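You operate a simulated robot arm through the tools that you are given. There is no shell and no other tool.

You run a simulated two-armed robot. Do the job below in one go: nothing can be reset, and whatever is moved stays where it is left.

Task
Pick up the large paper cassette from the long white table top with one hand, pass it to the other hand and put it on the blue bay.

The check looks at the end state, three seconds after you hand in, the way a careful person would. Anything else that was tipped, shoved, dropped, spilled or broken makes it a failure.

Robot
Two 6-joint arms with two-finger parallel grippers on one trunk, on a base that moves. Base frame: it is fixed to the floor where the robot stands at the start and does not move with it; the origin is under the middle of the robot, x ahead of it, y to its left, z up; the surface under the hand at the start is at about z = 745. Units: mm, degrees, N and s.
The left shoulder is at the start at [-89, 177, 806], the right one opposite. With the tool pointing down near the work surface each hand reaches from about 100 to 720 mm from the robot's upright axis, wherever it stands, measured 20 degrees to its own side. Places, roughly: blue bay (20x22 cm) [2780, 2760, 800]. Payload 1.57 kg a hand.
The TCP of each hand is the grasp point between the finger pads, 30 mm short of the fingertips. In the tool frame z runs along the fingers and y along their closing line. Largest opening 80 mm; finger width 17, thickness 12; the body of the gripper, 40 by 82 mm, starts 80 mm behind the TCP.
Orientation is that of the tool frame in the base frame, as a unit quaternion [w, x, y, z]. With the fingers straight down and closing along the base's y, the tool's x points along the base's -x, its y along +y and its z along -z.

Tools
- The arms move only by the tool nudge_tool. It takes "left_increments", "right_increments" or both (then of equal length, played together; a hand with none holds still); each is one flat list of numbers, 7 for each row, row after row: the shift along the tool's x, y, z in units of 50 mm (1.0 is 50 mm), then the turn, a rotation vector about the tool's x, y, z in units of 5 degrees (1.0 is 5 degrees), then the closure, from 0 (fully open) to 1 (shut). In form: [dx, dy, dz, wx, wy, wz, jaw, dx, dy, dz, wx, wy, wz, jaw, ...]. A call has 1 to 20 rows; each row shifts and turns the commanded pose from where the row before left it, along the tool's axes as they then stand. A call with a number of a shift or a turn outside -1 to 1 is refused whole. Rows are played at 5 a second. More than 50 mm and 8.6 degrees between two rows, or a gripper value outside its range, and nothing of the call is played. A pose out of reach is approached as far as the arm can. The call stops where the force on the tool passes 40 N (or 10 N more than at its start, if that is more) or the arm is blocked; 0.2 s more then pass. Each finger travels about 72 mm/s and halts on what it meets, pressing with about 42 N; the grip force reading is that of the motor and also rises with nothing between the fingers. The clock runs only during rows and for 0.2 s after the last one: add rows that do not move to give the fingers time. The reply holds the time, the measured pose of the TCP, the force on the tool along the base axes, the opening and the grip force, in the units named above and with some noise, with the torque about the TCP (base axes, N m) and any sound that the robot's microphone picked up.
- Cameras (640 x 400 px; columns grow to the right, rows downward): "scene" is now at [35.6, 5.3, 1530.5]; the picture's right is [-0.13, -0.99, 0.00], its down [-0.81, 0.10, -0.58] and it looks along [0.57, -0.07, -0.82] (base axes); focal length 262 px, centre (320, 200). "left" rides on the left gripper at [72, 7, -122] in its tool frame; the picture's right is [-0.09, 1.00, 0.00], its down [-0.84, -0.08, -0.54] and it looks along [-0.54, -0.05, 0.84] (tool axes); focal length 238 px, centre (320, 200). "right" rides on the right gripper at [72, -7, -122] in its tool frame; the picture's right is [0.09, 1.00, 0.00], its down [-0.84, 0.08, -0.54] and it looks along [-0.54, 0.05, 0.84] (tool axes); focal length 238 px, centre (320, 200). There is no depth. A picture from a camera that has moved, and an enlarged one, comes with that camera's place and axes in the base frame and with its lens. The place of the scene camera against the robot may be out by one fixed shift of up to 25 mm in any direction.
- capture(camera): a new picture of that camera. No time passes.
- move_column(by): moves the trunk up (or, below 0, down) by that many mm; the arms and the scene camera ride with it, the base frame stays. It gives what a move gives, with no picture.
- steer(legs): drives the robot by 1 to 6 legs, each [ahead, left, turn to the left] in mm, mm and degrees, along the robot's own axes; the way and the turn of a leg run together, so that a leg with both is an arc; at most 1500 mm and 180 degrees a leg. The arms and the cameras ride along, it lands a little off, and it stops where it bumps. It gives what a move gives.
- pan_tilt(pan, tilt): turns the head with the scene camera to pan (to the left, within 143 degrees either way) and tilt (down, from -29 to 69), counted from straight ahead of the robot (the tilt from the chest, where the trunk bows). It gives what a move gives.
- inspect(camera, box): a new picture of the part [left, top, right, bottom] of that camera's present view, enlarged. No time passes.
- finish_job(): hands the job in; it is judged then, once.

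Nothing tells you exact positions but the pictures and the camera data. Unless the task says otherwise, let go and move clear before handing in.

The tools are called after "Call:" as a command line: name --argument value ..., lists and objects as JSON in quotes. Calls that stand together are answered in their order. nudge_tool: Moves the arms, as the interface text tells. Its arguments: {"type":"object","properties":{"left_increments":{"type":"array"},"right_increments":{"type":"array"}},"required":[]} The other tools are called the same way: move_column (by) moves the trunk up or down; steer (legs) drives the base; pan_tilt (pan, tilt) turns the head that bears the scene camera; capture (camera) takes a picture; inspect (camera, box) takes an enlarged picture of a part of a camera's view; finish_job () hands the job in.

At the start:

```text
clock: 0.0
left_position: [395.6, 120.0, 1054.9]
left_tcp_rot: [0.001, 0.0, 1.0, 0.0]
left_wrist_force: [0.4, -0.2, 0.2]
left_moment: [0.01, 0.02, -0.02]
left_opening: 80.1
left_gripper_force: 0.0
right_position: [404.3, -255.0, 1026.6]
right_tcp_rot: [0.001, 0.0, 1.0, -0.001]
right_wrist_force: [1.0, 0.1, 0.3]
right_moment: [0.03, 0.01, -0.01]
right_opening: 80.1
right_gripper_force: 0.1
trunk travel left (down, up): [-250.0, 78.0]
robot x, y, heading: [-3.6, -0.5, -0.1]
head pan, tilt (commanded): [-7.3, 54.7]
```

scene: 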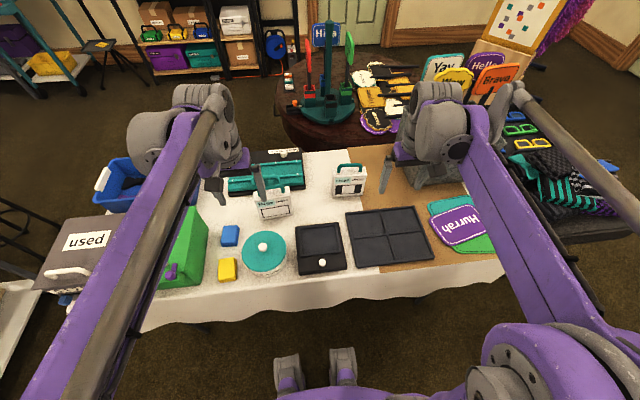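
right: 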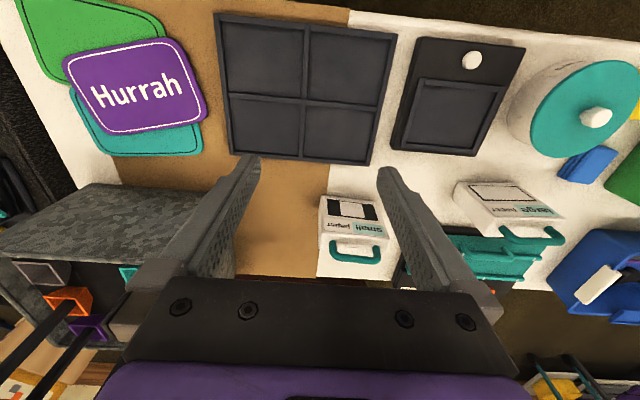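
left: 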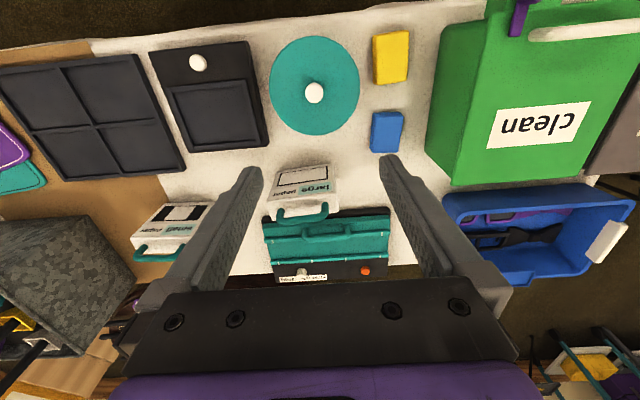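

The table holds a white "large paper" box with a teal handle near the left hand, and a "small paper" one more to the right. I'll look closer before moving anything.

Call:
inspect --camera "left" --box '[200, 120, 440, 300]'

Call:
inspect --camera "scene" --box '[180, 120, 440, 300]'

Call:
inspect --camera "right" --box '[300, 140, 640, 340]'

```text
2.22 times, centred on (320, 210) of left
camera zoom: at [323.2, 127.1, 1176.8], right [0.09, 1.0, 0.0], down [0.84, -0.08, 0.54], along [0.54, -0.05, -0.84], focal length 530 px, centre (320, 178)
```

zoom: 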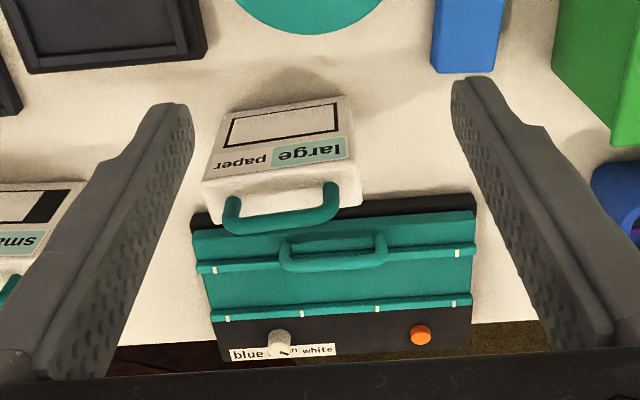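

```text
2.22 times, centred on (310, 210) of scene
camera zoom: at [35.6, 5.3, 1530.5], right [-0.13, -0.99, 0.0], down [-0.81, 0.1, -0.58], along [0.57, -0.07, -0.82], focal length 582 px, centre (342, 178)
```

zoom: 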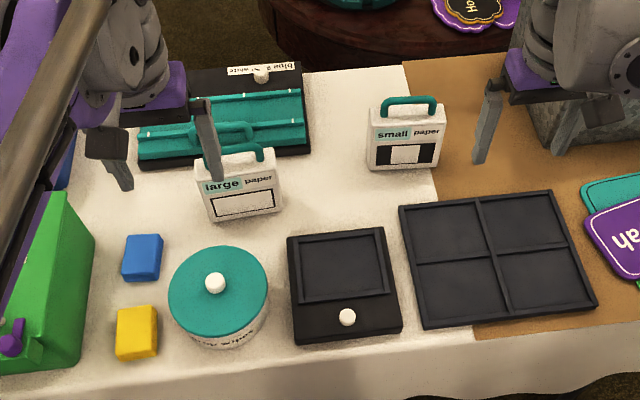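

```text
1.88 times, centred on (470, 240) of right
camera zoom: at [330.3, -262.7, 1148.6], right [-0.09, 1.0, 0.0], down [0.84, 0.08, 0.54], along [0.54, 0.05, -0.84], focal length 449 px, centre (38, 125)
```

zoom: 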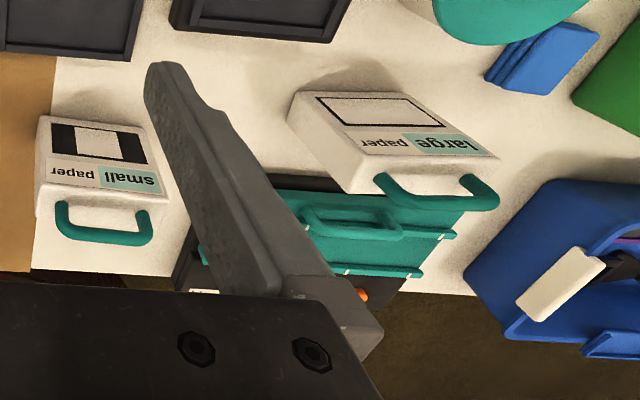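

The large cassette stands upright with its label facing me and a teal handle on top, at roughly x 520, y 80, just in front of a teal and black case. Next I'll turn the head toward the blue bay to see the destination and the way there.

Call:
pan_tilt --pan 45 --tilt 15

Call:
capture --camera "scene"

```text
clock: 1.2
left_position: [396.0, 119.8, 1054.7]
left_tcp_rot: [0.001, 0.0, 1.0, 0.0]
left_wrist_force: [0.0, -0.7, -0.3]
left_moment: [-0.01, -0.01, 0.02]
left_opening: 79.8
left_gripper_force: 0.1
right_position: [404.6, -255.2, 1027.8]
right_tcp_rot: [0.0, 0.0, 1.0, 0.0]
right_wrist_force: [0.3, 0.2, 0.6]
right_moment: [0.0, -0.01, 0.01]
right_opening: 80.2
right_gripper_force: 0.1
trunk travel left (down, up): [-250.0, 78.0]
robot x, y, heading: [-0.7, 0.6, -0.2]
head pan, tilt (commanded): [45.0, 15.0]
```

```text
taken
camera scene: at [29.8, 80.4, 1590.3], right [0.71, -0.71, 0.0], down [-0.18, -0.18, -0.97], along [0.68, 0.68, -0.26], focal length 262 px, centre (320, 200)
```

scene: 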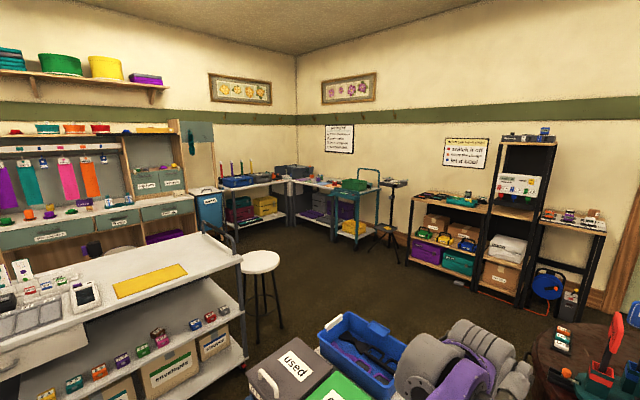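

The bay should lie straight ahead in this view, on the tables in the far corner. I'll enlarge that area.

Call:
inspect --camera "scene" --box '[190, 110, 420, 270]'

Call:
inspect --camera "scene" --box '[260, 150, 400, 240]'

```text
2.50 times, centred on (305, 190) of scene
camera zoom: at [29.8, 80.4, 1590.3], right [0.71, -0.71, 0.0], down [-0.18, -0.18, -0.97], along [0.68, 0.68, -0.26], focal length 655 px, centre (358, 225)
```

zoom: 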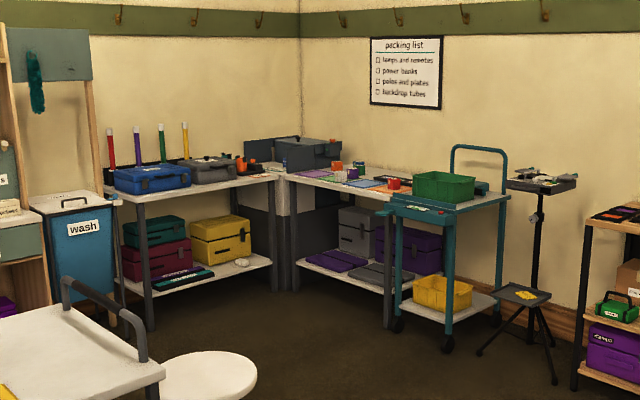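

```text
4.44 times, centred on (330, 195) of scene
camera zoom: at [29.8, 80.4, 1590.3], right [0.71, -0.71, 0.0], down [-0.18, -0.18, -0.97], along [0.68, 0.68, -0.26], focal length 1164 px, centre (276, 222)
```

zoom: 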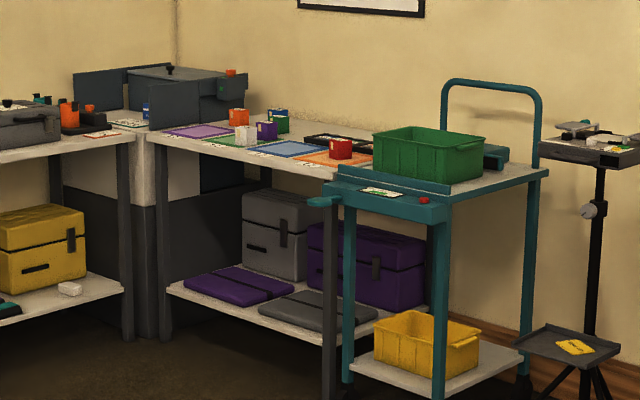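

The bay seems to be one of the coloured rectangles on the table along the far wall, the blue one. Now I'll look around to map the obstacles for the drive.

Call:
pan_tilt --pan 60 --tilt 40

Call:
capture --camera "scene"

Call:
pan_tilt --pan 100 --tilt 40

Call:
capture --camera "scene"

Call:
pan_tilt --pan 140 --tilt 40

Call:
capture --camera "scene"

Call:
pan_tilt --pan 0 --tilt 20

Call:
capture --camera "scene"

Call:
pan_tilt --pan -60 --tilt 35

Call:
capture --camera "scene"

Call:
pan_tilt --pan -120 --tilt 35

Call:
capture --camera "scene"

```text
clock: 2.1
left_position: [395.5, 120.2, 1055.0]
left_tcp_rot: [0.0, 0.0, 1.0, 0.0]
left_wrist_force: [0.6, -0.2, -0.3]
left_moment: [0.01, 0.02, 0.01]
left_opening: 79.9
left_gripper_force: 0.1
right_position: [402.5, -256.0, 1027.5]
right_tcp_rot: [0.0, 0.0, 1.0, -0.001]
right_wrist_force: [0.3, -0.5, -0.1]
right_moment: [-0.02, 0.0, 0.02]
right_opening: 79.8
right_gripper_force: 0.0
trunk travel left (down, up): [-250.0, 78.0]
robot x, y, heading: [-1.5, -0.0, -0.1]
head pan, tilt (commanded): [60.0, 40.0]
```

```text
taken
camera scene: at [6.3, 88.0, 1550.8], right [0.87, -0.5, 0.0], down [-0.32, -0.56, -0.77], along [0.38, 0.66, -0.64], focal length 262 px, centre (320, 200)
```

scene: 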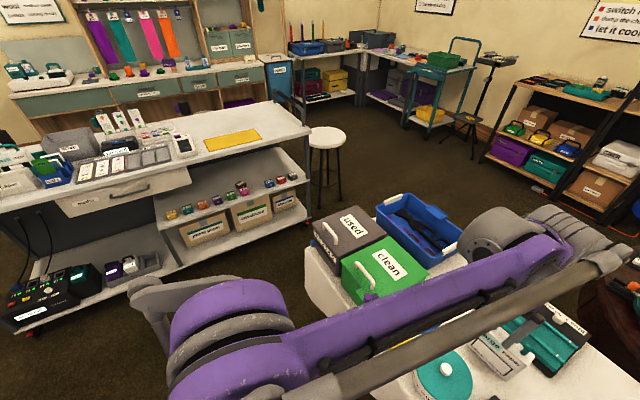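

```text
clock: 3.2
left_position: [397.0, 119.9, 1054.7]
left_tcp_rot: [0.0, 0.0, 1.0, 0.0]
left_wrist_force: [-1.0, -0.8, 0.1]
left_moment: [0.04, 0.01, 0.03]
left_opening: 79.9
left_gripper_force: 0.1
right_position: [404.1, -255.7, 1026.8]
right_tcp_rot: [0.0, 0.0, 1.0, 0.001]
right_wrist_force: [0.4, 0.6, 0.1]
right_moment: [-0.01, 0.04, -0.01]
right_opening: 79.9
right_gripper_force: 0.0
trunk travel left (down, up): [-250.0, 78.0]
robot x, y, heading: [-2.3, -0.9, -0.0]
head pan, tilt (commanded): [100.0, 40.0]
```

```text
taken
camera scene: at [-51.0, 98.1, 1550.7], right [0.98, 0.17, 0.0], down [0.11, -0.63, -0.77], along [-0.13, 0.75, -0.64], focal length 262 px, centre (320, 200)
```

scene: 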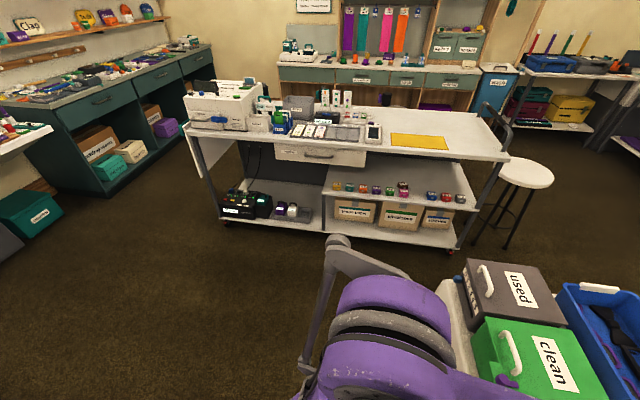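

```text
clock: 4.2
left_position: [395.6, 120.5, 1053.9]
left_tcp_rot: [0.001, 0.0, 1.0, 0.0]
left_wrist_force: [-0.6, 0.1, -0.4]
left_moment: [-0.01, 0.0, 0.03]
left_opening: 79.9
left_gripper_force: 0.1
right_position: [403.1, -255.3, 1026.3]
right_tcp_rot: [0.0, 0.0, 1.0, 0.0]
right_wrist_force: [-0.9, 0.4, 0.6]
right_moment: [-0.03, 0.01, 0.01]
right_opening: 80.1
right_gripper_force: 0.0
trunk travel left (down, up): [-250.0, 78.0]
robot x, y, heading: [-2.8, 0.2, 0.0]
head pan, tilt (commanded): [140.0, 40.0]
```

```text
taken
camera scene: at [-101.4, 69.1, 1550.7], right [0.64, 0.77, 0.0], down [0.49, -0.41, -0.77], along [-0.59, 0.49, -0.64], focal length 262 px, centre (320, 200)
```

scene: 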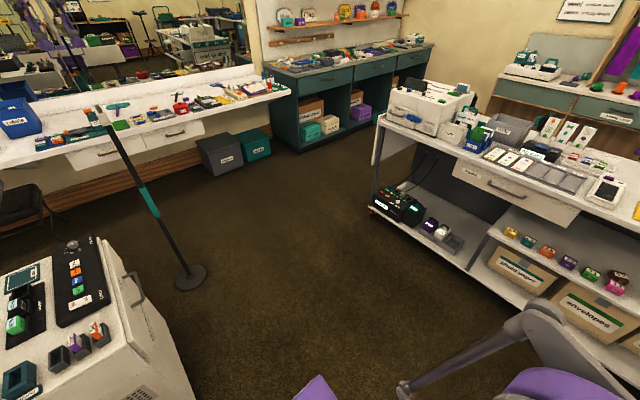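

```text
clock: 6.5
left_position: [396.3, 119.5, 1054.6]
left_tcp_rot: [0.0, 0.0, 1.0, 0.0]
left_wrist_force: [-0.2, 0.0, -0.1]
left_moment: [-0.03, 0.01, 0.01]
left_opening: 80.2
left_gripper_force: 0.0
right_position: [402.8, -255.5, 1026.2]
right_tcp_rot: [0.0, 0.0, 1.0, 0.0]
right_wrist_force: [0.6, 0.0, -0.5]
right_moment: [-0.02, -0.03, 0.0]
right_opening: 79.9
right_gripper_force: 0.1
trunk travel left (down, up): [-250.0, 78.0]
robot x, y, heading: [-1.6, -1.7, -0.0]
head pan, tilt (commanded): [0.0, 20.0]
```

```text
taken
camera scene: at [56.9, 14.4, 1582.2], right [0.0, -1.0, 0.0], down [-0.34, 0.0, -0.94], along [0.94, 0.0, -0.34], focal length 262 px, centre (320, 200)
```

scene: 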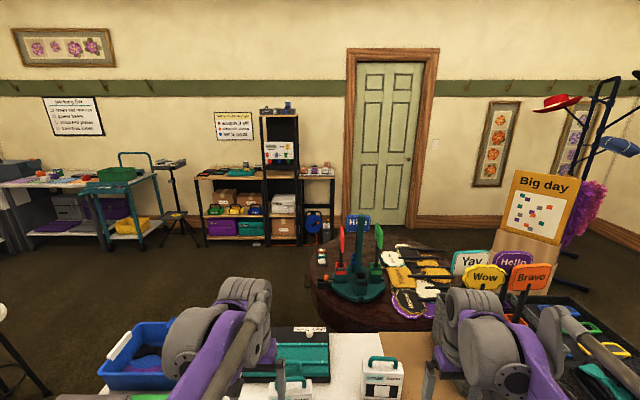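

```text
clock: 7.8
left_position: [396.3, 120.4, 1054.3]
left_tcp_rot: [0.0, -0.001, 1.0, 0.0]
left_wrist_force: [-0.1, -0.1, 0.2]
left_moment: [0.01, 0.01, 0.01]
left_opening: 80.1
left_gripper_force: 0.0
right_position: [403.0, -255.7, 1026.9]
right_tcp_rot: [-0.001, 0.0, 1.0, -0.001]
right_wrist_force: [-0.3, 0.7, -0.8]
right_moment: [-0.02, 0.0, -0.01]
right_opening: 79.7
right_gripper_force: 0.1
trunk travel left (down, up): [-250.0, 78.0]
robot x, y, heading: [-2.0, 2.3, 0.1]
head pan, tilt (commanded): [-60.0, 35.0]
```

```text
taken
camera scene: at [7.8, -61.8, 1558.3], right [-0.87, -0.5, 0.0], down [-0.29, 0.5, -0.82], along [0.41, -0.71, -0.57], focal length 262 px, centre (320, 200)
```

scene: 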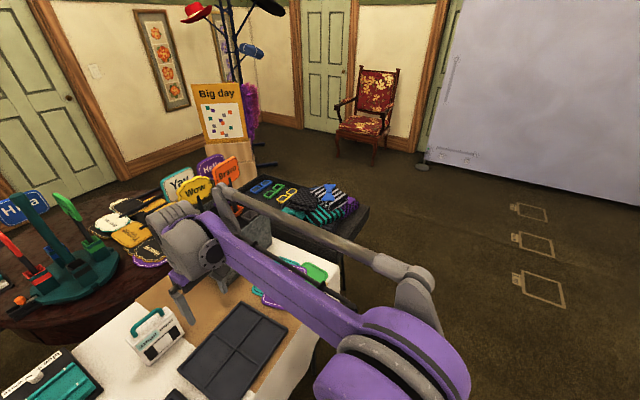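

```text
clock: 9.1
left_position: [396.6, 119.2, 1054.1]
left_tcp_rot: [0.0, -0.002, 1.0, 0.0]
left_wrist_force: [0.1, -0.7, 0.5]
left_moment: [0.0, 0.04, -0.03]
left_opening: 79.9
left_gripper_force: 0.1
right_position: [403.5, -254.8, 1026.2]
right_tcp_rot: [0.001, 0.0, 1.0, 0.0]
right_wrist_force: [0.7, 0.0, -0.1]
right_moment: [-0.02, 0.0, -0.01]
right_opening: 79.9
right_gripper_force: 0.1
trunk travel left (down, up): [-250.0, 78.0]
robot x, y, heading: [7.6, 3.1, 0.2]
head pan, tilt (commanded): [-120.0, 35.0]
```

```text
taken
camera scene: at [-80.2, -61.9, 1558.3], right [-0.87, 0.5, 0.0], down [0.29, 0.5, -0.82], along [-0.41, -0.71, -0.57], focal length 262 px, centre (320, 200)
```

scene: 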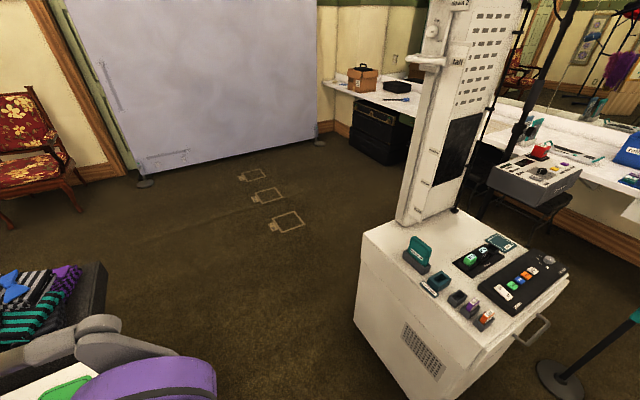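

The way to the bay looks open between the cart at y≈1500 and the left end of the table at y≈700. First I'll turn back to the cassette to measure it properly.

Call:
pan_tilt --pan 8 --tilt 50

Call:
inspect --camera "scene" --box '[200, 100, 440, 250]'

Call:
inspect --camera "left" --box '[250, 140, 360, 240]'

Call:
inspect --camera "right" --box '[430, 160, 580, 260]'

```text
clock: 11.2
left_position: [395.5, 120.6, 1054.0]
left_tcp_rot: [0.001, 0.0, 1.0, 0.0]
left_wrist_force: [0.6, 0.3, 0.0]
left_moment: [-0.01, 0.01, -0.01]
left_opening: 80.1
left_gripper_force: 0.0
right_position: [403.0, -254.3, 1025.5]
right_tcp_rot: [0.001, 0.001, 1.0, -0.001]
right_wrist_force: [-0.4, 0.4, -0.2]
right_moment: [0.0, -0.03, 0.0]
right_opening: 80.0
right_gripper_force: 0.0
trunk travel left (down, up): [-250.0, 78.0]
robot x, y, heading: [-2.8, -1.7, 0.1]
head pan, tilt (commanded): [8.0, 50.0]
```

```text
2.67 times, centred on (320, 175) of scene
camera zoom: at [40.0, 25.1, 1536.6], right [0.14, -0.99, 0.0], down [-0.76, -0.11, -0.64], along [0.64, 0.09, -0.77], focal length 698 px, centre (320, 267)
```

zoom: 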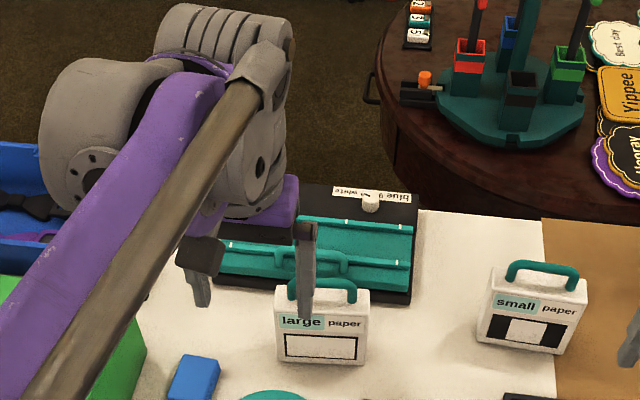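

```text
4.00 times, centred on (305, 190) of left
camera zoom: at [323.2, 127.0, 1176.8], right [0.09, 1.0, 0.0], down [0.84, -0.08, 0.54], along [0.54, -0.05, -0.84], focal length 953 px, centre (380, 240)
```

zoom: 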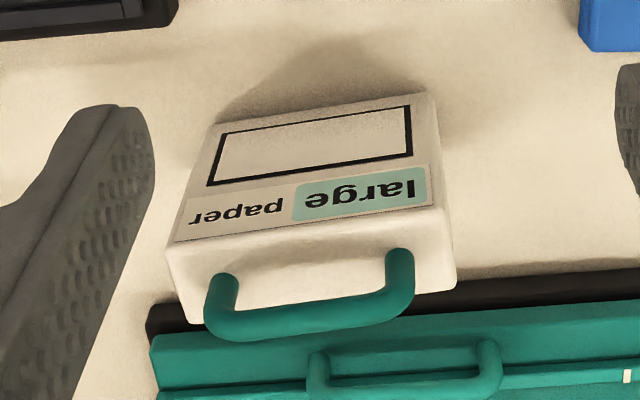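

```text
4.00 times, centred on (505, 210) of right
camera zoom: at [330.3, -262.7, 1148.6], right [-0.09, 1.0, 0.0], down [0.84, 0.08, 0.54], along [0.54, 0.05, -0.84], focal length 953 px, centre (-420, 160)
```

zoom: 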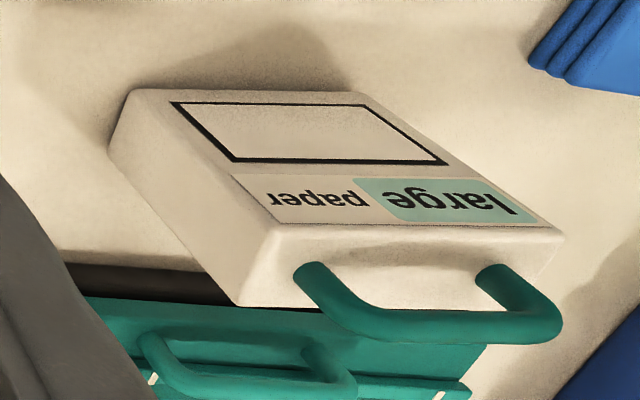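

The cassette is about 110 wide × 38 deep × 113 tall. It is centred near [538, 82], stands on z≈745 and is turned about 3.4°; the handle bar is about 10 mm thick at z≈890. My plan is for the left hand to lift it by the handle, then for the right hand to take the body from the right side. I'll start by turning the left hand so it closes along x.

Call:
nudge_tool --left_increments '[0, 0, 0, 0, 0, 1, 0, 0, 0, 0, 0, 0, 1, 0, 0, 0, 0, 0, 0, 1, 0, 0, 0, 0, 0, 0, 1, 0, 0, 0, 0, 0, 0, 1, 0, 0, 0, 0, 0, 0, 1, 0, 0, 0, 0, 0, 0, 1, 0, 0, 0, 0, 0, 0, 1, 0, 0, 0, 0, 0, 0, 1, 0, 0, 0, 0, 0, 0, 1, 0, 0, 0, 0, 0, 0, 1, 0, 0, 0, 0, 0, 0, 1, 0, 0, 0, 0, 0, 0, 1, 0, 0, 0, 0, 0, 0, 1, 0, 0, 0, 0, 0, 0, 1, 0, 0, 0, 0, 0, 0, 1, 0, 0, 0, 0, 0, 0, 1, 0, 0, 0, 0, 0, 0, 0.32, 0]'

Call:
capture --camera "left"

Call:
capture --camera "scene"

```text
clock: 15.0
left_position: [395.9, 120.4, 1053.9]
left_tcp_rot: [0.0, 0.686, 0.727, -0.001]
left_wrist_force: [0.1, -0.1, 0.1]
left_moment: [0.01, -0.01, 0.0]
left_opening: 80.0
left_gripper_force: 0.0
right_position: [404.2, -255.8, 1027.0]
right_tcp_rot: [0.0, 0.0, 1.0, -0.001]
right_wrist_force: [-0.2, 0.5, 0.1]
right_moment: [-0.03, -0.01, 0.01]
right_opening: 80.0
right_gripper_force: 0.0
trunk travel left (down, up): [-250.0, 78.0]
robot x, y, heading: [-0.2, 1.1, 0.1]
head pan, tilt (commanded): [8.0, 50.0]
```

```text
taken
camera left: at [397.6, 192.8, 1176.8], right [1.0, -0.03, 0.0], down [-0.03, -0.84, 0.54], along [-0.02, -0.54, -0.84], focal length 238 px, centre (320, 200)
```

left: 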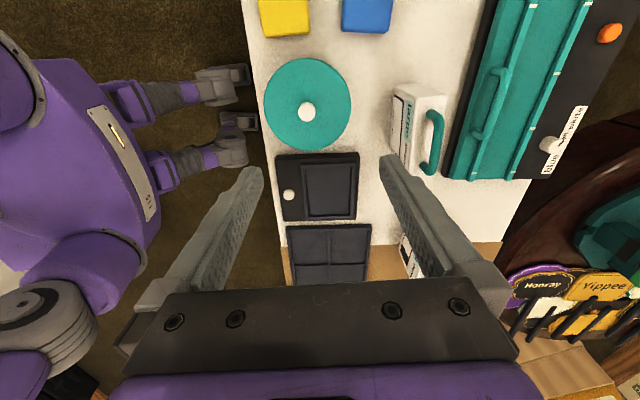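

```text
taken
camera scene: at [40.0, 25.1, 1536.6], right [0.14, -0.99, 0.0], down [-0.76, -0.11, -0.64], along [0.64, 0.09, -0.77], focal length 262 px, centre (320, 200)
```

scene: 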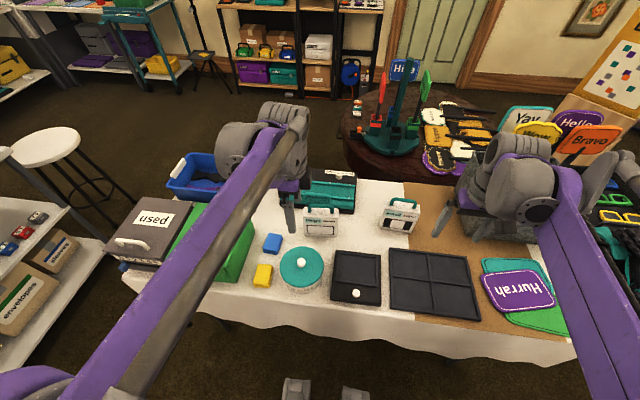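

The left hand turned cleanly and now closes along the cassette's depth. I'll shift it over the handle while staying high, then check the view.

Call:
nudge_tool --left_increments '[-0.313, 0.931, 0, 0, 0, 0, 0, -0.313, 0.931, 0, 0, 0, 0, 0, -0.313, 0.931, 0, 0, 0, 0, 0, 0, 0, 0, 0, 0, 0, 0]'

Call:
capture --camera "left"

Call:
inspect --camera "left" --box '[230, 100, 430, 260]'

Call:
inspect --camera "right" --box '[430, 140, 640, 300]'

```text
clock: 16.0
left_position: [536.1, 81.1, 1056.0]
left_tcp_rot: [0.0, 0.685, 0.728, 0.0]
left_wrist_force: [-0.6, 0.1, 0.8]
left_moment: [-0.01, -0.01, 0.02]
left_opening: 80.2
left_gripper_force: 0.1
right_position: [402.2, -255.2, 1027.2]
right_tcp_rot: [0.0, 0.0, 1.0, -0.001]
right_wrist_force: [-0.4, 0.1, -0.5]
right_moment: [0.01, -0.02, 0.01]
right_opening: 79.8
right_gripper_force: 0.0
trunk travel left (down, up): [-250.0, 78.0]
robot x, y, heading: [0.5, -2.1, -0.2]
head pan, tilt (commanded): [8.0, 50.0]
```

```text
taken
camera left: at [538.3, 152.7, 1177.1], right [1.0, -0.03, 0.0], down [-0.03, -0.84, 0.54], along [-0.02, -0.54, -0.84], focal length 238 px, centre (320, 200)
```

left: 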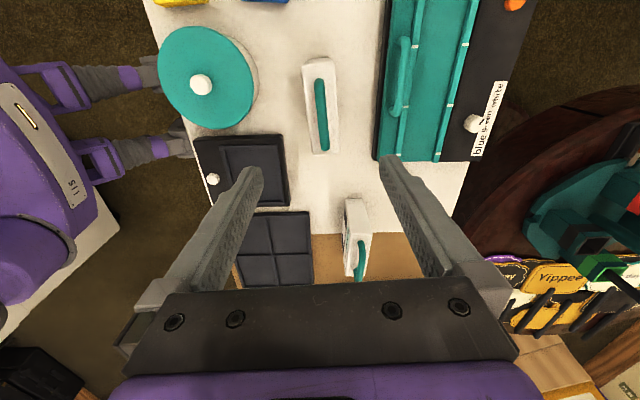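

```text
2.50 times, centred on (330, 180) of left
camera zoom: at [538.3, 152.7, 1177.1], right [1.0, -0.03, 0.0], down [-0.03, -0.84, 0.54], along [-0.02, -0.54, -0.84], focal length 596 px, centre (295, 250)
```

zoom: 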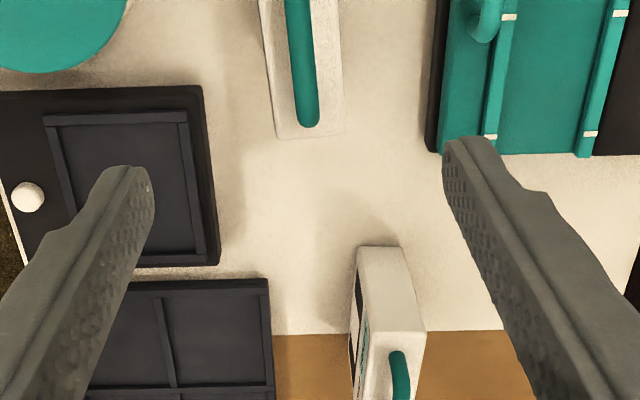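

```text
2.50 times, centred on (535, 220) of right
camera zoom: at [329.3, -262.5, 1148.9], right [-0.09, 1.0, 0.0], down [0.84, 0.08, 0.54], along [0.54, 0.05, -0.84], focal length 596 px, centre (-218, 150)
```

zoom: 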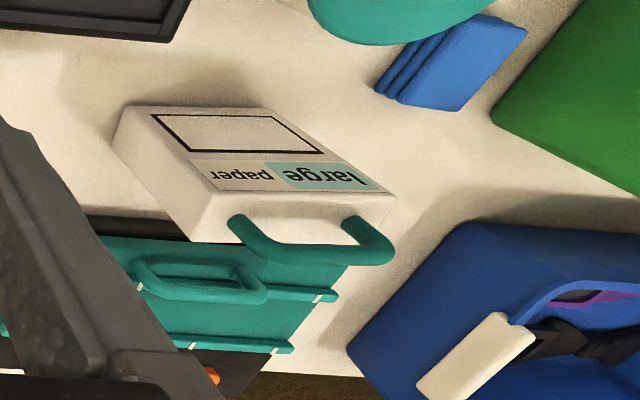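

The handle bar sits almost exactly between the fingers, around x 539, y 45–125. I'll lower to just above it and check again.

Call:
nudge_tool --left_increments '[0.03, 0.02, 0.6, 0, 0, 0, 0, 0, 0, 0.6, 0, 0, 0, 0, 0, 0, 0.6, 0, 0, 0, 0, 0, 0, 0.6, 0, 0, 0, 0, 0, 0, 0, 0, 0, 0, 0]'

Call:
capture --camera "left"

Call:
inspect --camera "right" --box '[430, 140, 640, 300]'

Call:
inspect --camera "scene" --box '[220, 120, 420, 260]'

```text
clock: 17.2
left_position: [537.2, 84.1, 933.7]
left_tcp_rot: [0.0, 0.686, 0.728, 0.0]
left_wrist_force: [-0.8, 0.0, -0.8]
left_moment: [-0.01, 0.0, 0.0]
left_opening: 80.0
left_gripper_force: 0.1
right_position: [404.4, -256.3, 1027.8]
right_tcp_rot: [0.001, 0.0, 1.0, 0.0]
right_wrist_force: [-0.1, -0.1, -0.2]
right_moment: [-0.03, -0.03, 0.02]
right_opening: 80.1
right_gripper_force: 0.1
trunk travel left (down, up): [-250.0, 78.0]
robot x, y, heading: [-1.5, 1.4, 0.0]
head pan, tilt (commanded): [8.0, 50.0]
```

```text
taken
camera left: at [539.2, 156.3, 1055.7], right [1.0, -0.03, 0.0], down [-0.03, -0.84, 0.54], along [-0.02, -0.54, -0.84], focal length 238 px, centre (320, 200)
```

left: 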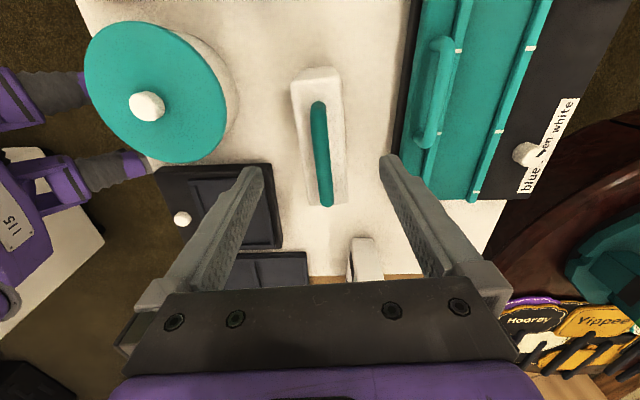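

```text
2.50 times, centred on (535, 220) of right
camera zoom: at [330.1, -262.7, 1148.6], right [-0.09, 1.0, 0.0], down [0.84, 0.08, 0.54], along [0.54, 0.05, -0.84], focal length 596 px, centre (-218, 150)
```

zoom: 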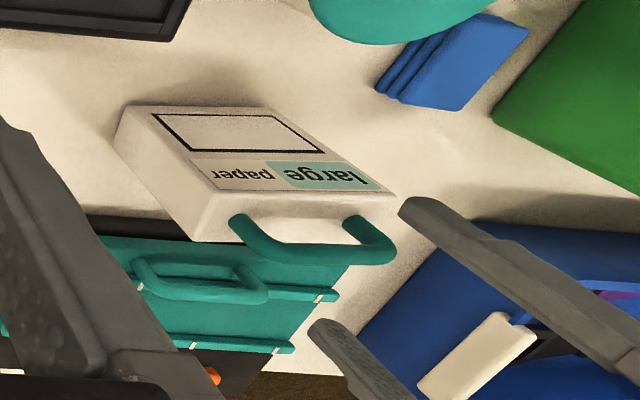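

```text
2.86 times, centred on (320, 190) of scene
camera zoom: at [39.8, 25.1, 1536.6], right [0.14, -0.99, 0.0], down [-0.76, -0.11, -0.64], along [0.64, 0.09, -0.77], focal length 748 px, centre (320, 229)
```

zoom: 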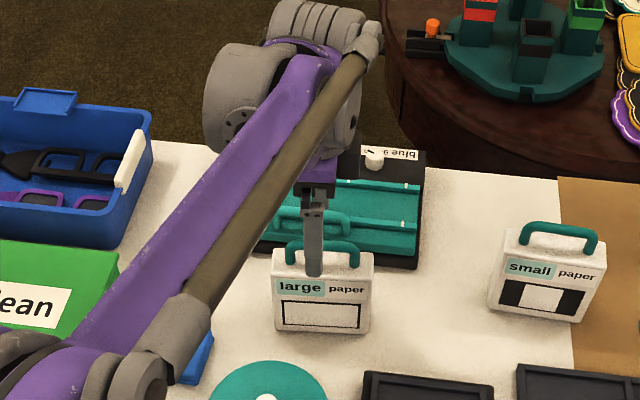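

The handle lies between the open fingers. I'll go down 40 mm so the tips straddle the bar while staying above the box top, then close.

Call:
nudge_tool --left_increments '[0, 0.03, 0.2, 0, 0, 0, 0, 0, 0, 0.2, 0, 0, 0, 0, 0, 0, 0.2, 0, 0, 0, 0, 0, 0, 0.2, 0, 0, 0, 0, 0, 0, 0, 0, 0, 0, 0]'

Call:
inspect --camera "scene" --box '[270, 170, 370, 260]'

Call:
inspect --camera "right" --box '[450, 160, 610, 280]'

Call:
inspect --camera "left" --box '[220, 80, 440, 260]'

```text
clock: 18.4
left_position: [541.7, 81.7, 894.1]
left_tcp_rot: [0.0, 0.686, 0.728, 0.001]
left_wrist_force: [0.3, 0.1, 0.1]
left_moment: [0.01, -0.02, 0.02]
left_opening: 79.9
left_gripper_force: 0.0
right_position: [402.4, -255.7, 1027.0]
right_tcp_rot: [0.0, 0.0, 1.0, 0.0]
right_wrist_force: [-0.5, -0.1, -0.4]
right_moment: [0.03, -0.01, 0.0]
right_opening: 80.0
right_gripper_force: 0.0
trunk travel left (down, up): [-250.0, 78.0]
robot x, y, heading: [-0.7, 2.9, 0.0]
head pan, tilt (commanded): [8.0, 50.0]
```

```text
4.44 times, centred on (320, 215) of scene
camera zoom: at [39.9, 25.1, 1536.6], right [0.14, -0.99, 0.0], down [-0.76, -0.11, -0.64], along [0.64, 0.09, -0.77], focal length 1164 px, centre (320, 133)
```

zoom: 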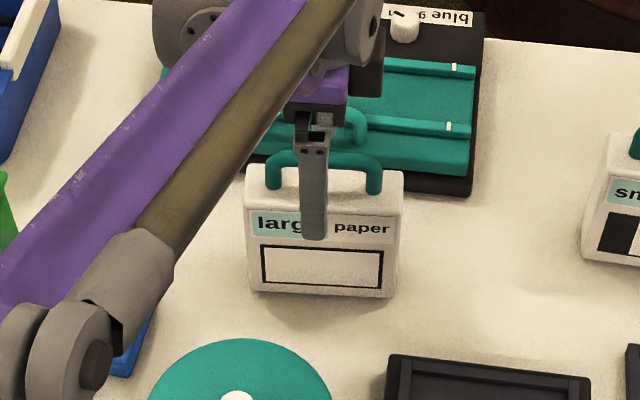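

```text
3.33 times, centred on (530, 220) of right
camera zoom: at [330.2, -262.7, 1148.6], right [-0.09, 1.0, 0.0], down [0.84, 0.08, 0.54], along [0.54, 0.05, -0.84], focal length 794 px, centre (-380, 133)
```

zoom: 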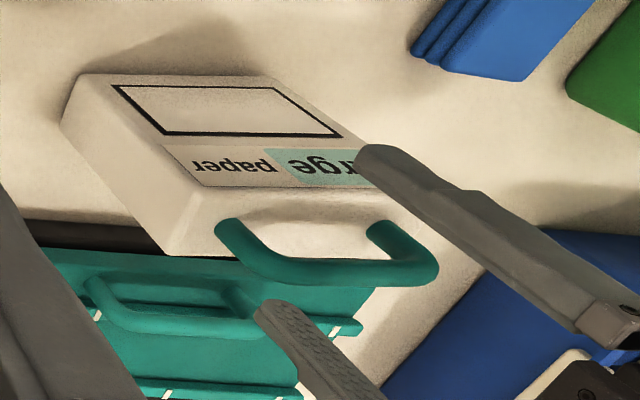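

```text
2.22 times, centred on (330, 170) of left
camera zoom: at [542.1, 154.6, 1015.8], right [1.0, -0.03, 0.0], down [-0.03, -0.84, 0.54], along [-0.02, -0.54, -0.84], focal length 530 px, centre (298, 267)
```

zoom: 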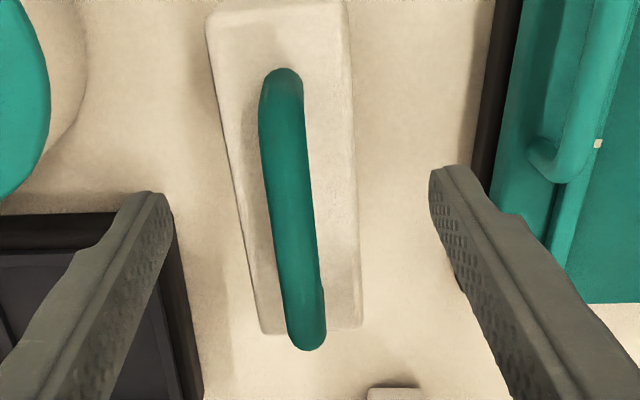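

The bar is well between the fingers, about 3 mm off centre. I'll correct that and close on it.

Call:
nudge_tool --left_increments '[0, -0.06, 0, 0, 0, 0, 0, 0, 0, 0, 0, 0, 0, 0.5, 0, 0, 0, 0, 0, 0, 0.8, 0, 0, 0, 0, 0, 0, 1, 0, 0, 0, 0, 0, 0, 1, 0, 0, 0, 0, 0, 0, 1, 0, 0, 0, 0, 0, 0, 1, 0, 0, 0, 0, 0, 0, 1]'

Call:
inspect --camera "left" --box '[220, 80, 440, 260]'

Call:
inspect --camera "right" --box '[450, 160, 610, 280]'

```text
clock: 20.2
left_position: [536.7, 83.0, 893.7]
left_tcp_rot: [0.001, 0.686, 0.728, -0.001]
left_wrist_force: [0.3, -1.5, -0.1]
left_moment: [-0.03, 0.01, 0.05]
left_opening: 11.5
left_gripper_force: 28.8
right_position: [403.1, -256.0, 1026.8]
right_tcp_rot: [-0.001, 0.001, 1.0, 0.0]
right_wrist_force: [-0.8, -1.0, -0.3]
right_moment: [-0.03, 0.0, 0.0]
right_opening: 79.9
right_gripper_force: 0.2
trunk travel left (down, up): [-250.0, 78.0]
robot x, y, heading: [0.6, -0.7, 0.0]
head pan, tilt (commanded): [8.0, 50.0]
```

```text
2.22 times, centred on (330, 170) of left
camera zoom: at [539.4, 154.6, 1016.1], right [1.0, -0.03, 0.0], down [-0.03, -0.84, 0.54], along [-0.02, -0.54, -0.84], focal length 530 px, centre (298, 267)
```

zoom: 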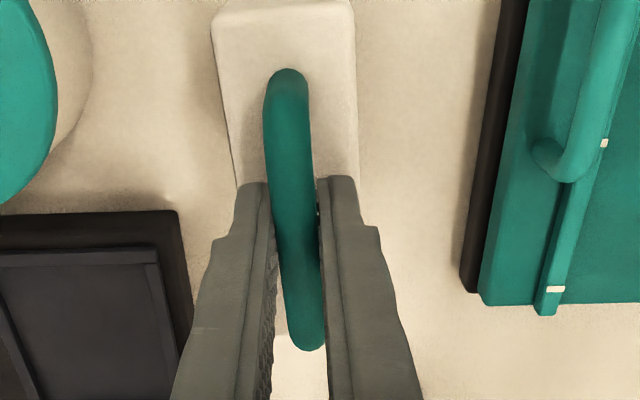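

```text
3.33 times, centred on (530, 220) of right
camera zoom: at [330.3, -262.8, 1148.6], right [-0.09, 1.0, 0.0], down [0.84, 0.08, 0.54], along [0.54, 0.05, -0.84], focal length 794 px, centre (-380, 133)
```

zoom: 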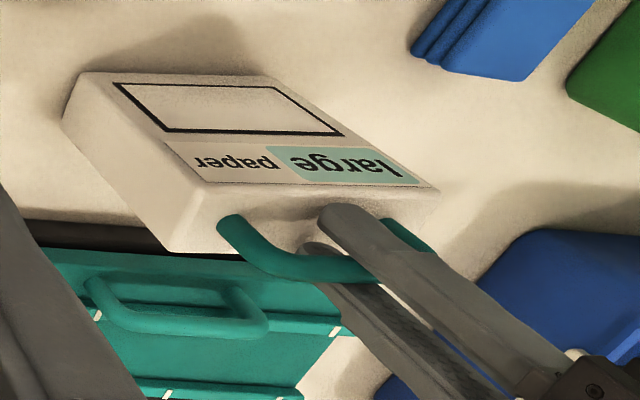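

The fingers hold the bar with an 11.5 mm opening. I'll lift a little and read the weight.

Call:
nudge_tool --left_increments '[0, 0, 0, 0, 0, 0, 1, 0, 0, -0.2, 0, 0, 0, 1, 0, 0, -0.2, 0, 0, 0, 1, 0, 0, -0.2, 0, 0, 0, 1, 0, 0, 0, 0, 0, 0, 1]'

Call:
inspect --camera "right" --box '[450, 160, 610, 280]'

Call:
inspect --camera "scene" --box '[270, 170, 370, 260]'

```text
clock: 21.4
left_position: [536.6, 82.9, 924.9]
left_tcp_rot: [0.0, 0.686, 0.727, 0.0]
left_wrist_force: [-0.3, -1.0, -3.5]
left_moment: [0.03, 0.01, 0.0]
left_opening: 11.3
left_gripper_force: 28.8
right_position: [403.8, -255.0, 1026.6]
right_tcp_rot: [-0.001, 0.0, 1.0, 0.0]
right_wrist_force: [-0.6, -0.9, -0.4]
right_moment: [-0.02, 0.0, 0.01]
right_opening: 80.0
right_gripper_force: 0.0
trunk travel left (down, up): [-250.0, 78.0]
robot x, y, heading: [1.2, 1.3, -0.1]
head pan, tilt (commanded): [8.0, 50.0]
```

```text
3.33 times, centred on (530, 220) of right
camera zoom: at [330.5, -262.7, 1148.5], right [-0.09, 1.0, 0.0], down [0.84, 0.08, 0.54], along [0.54, 0.05, -0.84], focal length 794 px, centre (-380, 133)
```

zoom: 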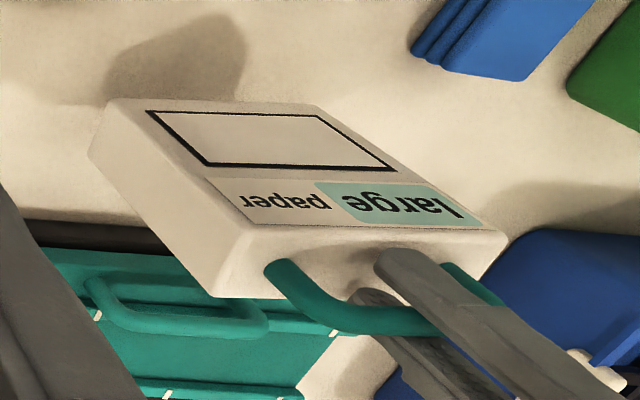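

```text
4.44 times, centred on (320, 215) of scene
camera zoom: at [40.3, 25.1, 1536.6], right [0.14, -0.99, 0.0], down [-0.76, -0.11, -0.64], along [0.64, 0.09, -0.77], focal length 1164 px, centre (320, 133)
```

zoom: 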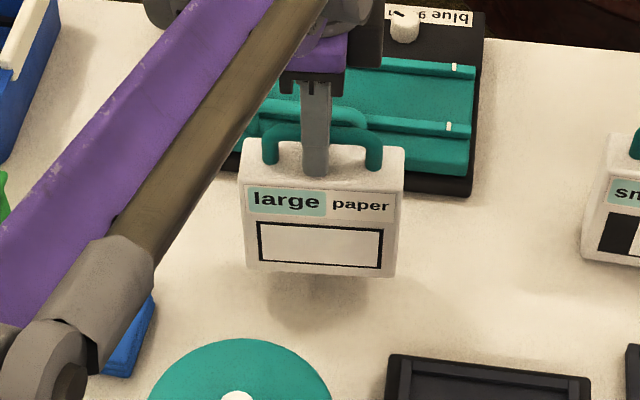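

The cassette is off the table and weighs about 0.35 kg, hanging level. I'll raise it and bring it back to a clear spot in front of me for the pass.

Call:
nudge_tool --left_increments '[0, 0, -0.3, 0, 0, 0, 1, 0, 0, -0.5, 0, 0, 0, 1, 0, 0, -0.5, 0, 0, 0, 1, 0, 0, -0.5, 0, 0, 0, 1, 0, 0, -0.5, 0, 0, 0, 1, 0, 0, -0.5, 0, 0, 0, 1, -0.12, -0.36, 0, 0, 0, 0, 1, -0.12, -0.36, 0, 0, 0, 0, 1, -0.12, -0.36, 0, 0, 0, 0, 1, -0.12, -0.36, 0, 0, 0, 0, 1, -0.12, -0.36, 0, 0, 0, 0, 1, -0.12, -0.36, 0, 0, 0, 0, 1, 0, 0, 0, 0, 0, 0.68, 1, 0, 0, 0, 0, 0, 0, 1]'

Call:
capture --camera "scene"

Call:
capture --camera "right"

Call:
capture --camera "left"

```text
clock: 24.4
left_position: [431.9, 40.8, 1064.5]
left_tcp_rot: [0.0, 0.707, 0.707, 0.0]
left_wrist_force: [0.0, 0.7, -3.4]
left_moment: [0.0, 0.01, -0.01]
left_opening: 11.4
left_gripper_force: 28.6
right_position: [404.8, -254.9, 1028.1]
right_tcp_rot: [0.0, -0.001, 1.0, 0.001]
right_wrist_force: [0.6, -0.4, -0.5]
right_moment: [-0.01, 0.01, -0.02]
right_opening: 80.0
right_gripper_force: 0.1
trunk travel left (down, up): [-250.0, 78.0]
robot x, y, heading: [3.3, 1.1, -0.1]
head pan, tilt (commanded): [8.0, 50.0]
```

```text
taken
camera scene: at [40.0, 25.1, 1536.6], right [0.14, -0.99, 0.0], down [-0.76, -0.11, -0.64], along [0.64, 0.09, -0.77], focal length 262 px, centre (320, 200)
```

scene: 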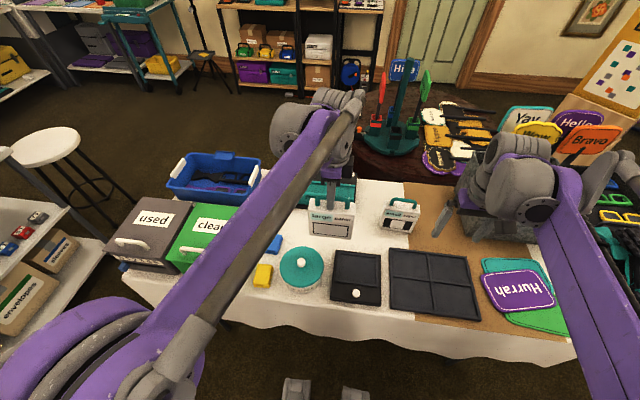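

```text
taken
camera right: at [330.3, -262.7, 1148.6], right [-0.09, 1.0, 0.0], down [0.84, 0.08, 0.54], along [0.54, 0.05, -0.84], focal length 238 px, centre (320, 200)
```

right: 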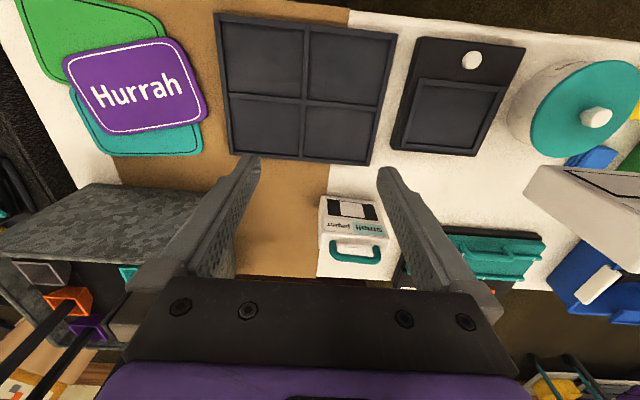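

```text
taken
camera left: at [438.0, 112.3, 1186.5], right [1.0, -0.09, 0.0], down [-0.08, -0.84, 0.54], along [-0.05, -0.54, -0.84], focal length 238 px, centre (320, 200)
```

left: 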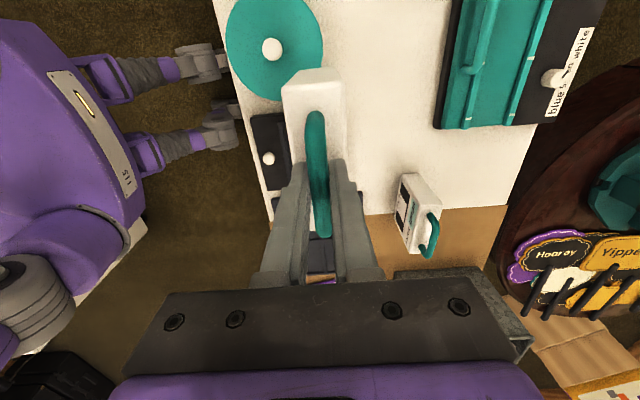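

The cassette hangs at about [432, 40] with its bottom at z≈915 and its top at z≈1028. Now I'll turn the right hand so it can come in from the right, fingers pointing left and 30° down, closing along x with its camera on top.

Call:
nudge_tool --right_increments '[0, 0, 0, 0, 0, 1, 0, 0, 0, 0, 0, 0, 1, 0, 0, 0, 0, 0, 0, 1, 0, 0, 0, 0, 0, 0, 1, 0, 0, 0, 0, 0, 0, 1, 0, 0, 0, 0, 0, 0, 1, 0, 0, 0, 0, 0, 0, 1, 0, 0, 0, 0, 0, 0, 1, 0, 0, 0, 0, 0, 0, 1, 0, 0, 0, 0, 0, 0, 1, 0, 0, 0, 0, 0, 0, 1, 0, 0, 0, 0, 0, 0, 1, 0, 0, 0, 0, 0, 0, 1, 0, 0, 0, 0, 0, 0, 1, 0, 0, 0, 0, 0, 0, 1, 0, 0, 0, 0, 0, 0, 1, 0, 0, 0, 0, 0, 0, 1, 0, 0, 0, 0, 0, 0, 1, 0, 0, 0, 0, 0, 0, 0, 0]'

Call:
nudge_tool --right_increments '[0, 0, 0, 0, 1, 0, 0, 0, 0, 0, 0, 1, 0, 0, 0, 0, 0, 0, 1, 0, 0, 0, 0, 0, 0, 1, 0, 0, 0, 0, 0, 0, 1, 0, 0, 0, 0, 0, 0, 1, 0, 0, 0, 0, 0, 0, 0, 0, 0]'

Call:
capture --camera "scene"

Call:
capture --camera "right"

```text
clock: 28.4
left_position: [432.2, 39.1, 1063.6]
left_tcp_rot: [0.0, 0.707, 0.707, 0.0]
left_wrist_force: [0.2, -0.3, -3.9]
left_moment: [0.02, 0.0, 0.01]
left_opening: 11.4
left_gripper_force: 28.9
right_position: [402.3, -255.9, 1027.0]
right_tcp_rot: [0.001, 0.708, 0.706, 0.0]
right_wrist_force: [0.2, 0.7, -1.0]
right_moment: [0.01, -0.03, -0.01]
right_opening: 80.2
right_gripper_force: 0.0
trunk travel left (down, up): [-250.0, 78.0]
robot x, y, heading: [-0.5, -0.9, 0.2]
head pan, tilt (commanded): [8.0, 50.0]
```

```text
clock: 30.0
left_position: [432.4, 40.7, 1064.0]
left_tcp_rot: [0.0, 0.707, 0.707, 0.001]
left_wrist_force: [0.2, -0.7, -3.5]
left_moment: [0.02, 0.01, 0.01]
left_opening: 11.6
left_gripper_force: 28.9
right_position: [405.1, -255.7, 1027.0]
right_tcp_rot: [-0.183, 0.683, 0.682, 0.184]
right_wrist_force: [-0.7, 0.3, 0.7]
right_moment: [0.0, 0.0, -0.02]
right_opening: 79.9
right_gripper_force: 0.2
trunk travel left (down, up): [-250.0, 78.0]
robot x, y, heading: [-1.6, -3.2, 0.1]
head pan, tilt (commanded): [8.0, 50.0]
```

```text
taken
camera scene: at [40.1, 25.4, 1536.6], right [0.14, -0.99, 0.0], down [-0.76, -0.11, -0.64], along [0.64, 0.09, -0.77], focal length 262 px, centre (320, 200)
```

scene: 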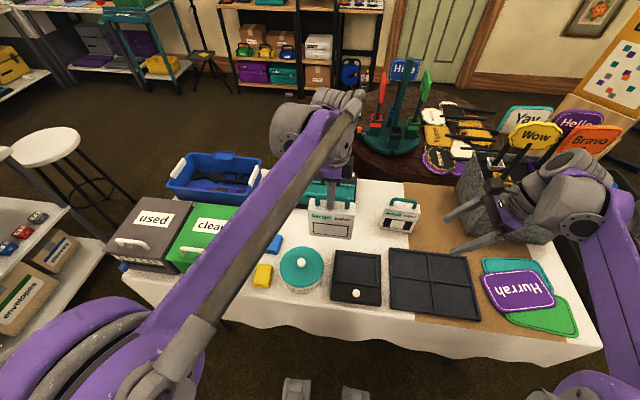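

```text
taken
camera right: at [395.7, -254.0, 1168.4], right [1.0, 0.08, 0.05], down [0.08, -1.0, 0.05], along [0.05, -0.05, -1.0], focal length 238 px, centre (320, 200)
```

right: 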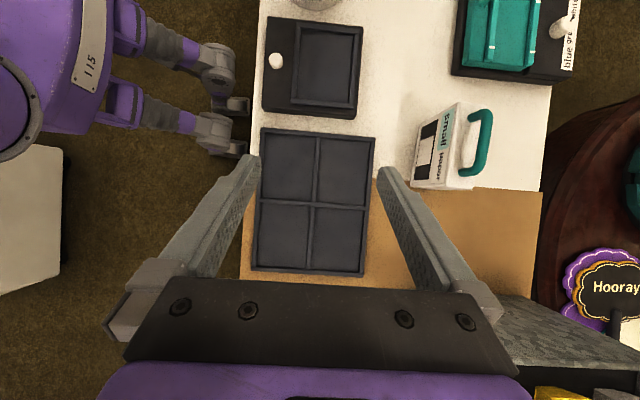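

The tilt works. I'll continue to 60° from vertical.

Call:
nudge_tool --right_increments '[0, 0, 0, 0, 1, 0, 0, 0, 0, 0, 0, 1, 0, 0, 0, 0, 0, 0, 1, 0, 0, 0, 0, 0, 0, 1, 0, 0, 0, 0, 0, 0, 1, 0, 0, 0, 0, 0, 0, 1, 0, 0, 0, 0, 0, 0, 0, 0, 0]'

Call:
capture --camera "scene"

Call:
capture --camera "right"

```text
clock: 31.6
left_position: [432.5, 40.2, 1063.5]
left_tcp_rot: [0.0, 0.707, 0.707, 0.0]
left_wrist_force: [-0.2, -1.1, -1.7]
left_moment: [-0.05, -0.01, -0.02]
left_opening: 11.5
left_gripper_force: 29.0
right_position: [403.3, -254.3, 1026.4]
right_tcp_rot: [-0.353, 0.613, 0.612, 0.354]
right_wrist_force: [0.5, 0.5, -0.2]
right_moment: [-0.01, 0.02, -0.03]
right_opening: 80.1
right_gripper_force: 0.0
trunk travel left (down, up): [-250.0, 78.0]
robot x, y, heading: [-2.3, -0.5, 0.0]
head pan, tilt (commanded): [8.0, 50.0]
```

```text
taken
camera scene: at [40.1, 25.4, 1536.6], right [0.14, -0.99, 0.0], down [-0.76, -0.11, -0.64], along [0.64, 0.09, -0.77], focal length 262 px, centre (320, 200)
```

scene: 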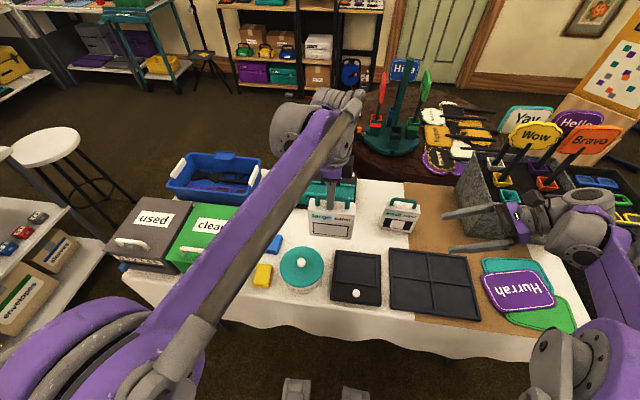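

```text
taken
camera right: at [395.9, -325.6, 1149.6], right [1.0, 0.05, 0.08], down [0.08, -0.89, -0.45], along [0.05, 0.46, -0.89], focal length 238 px, centre (320, 200)
```

right: 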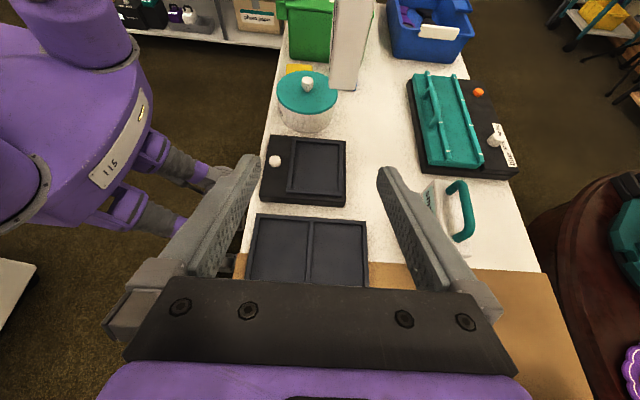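

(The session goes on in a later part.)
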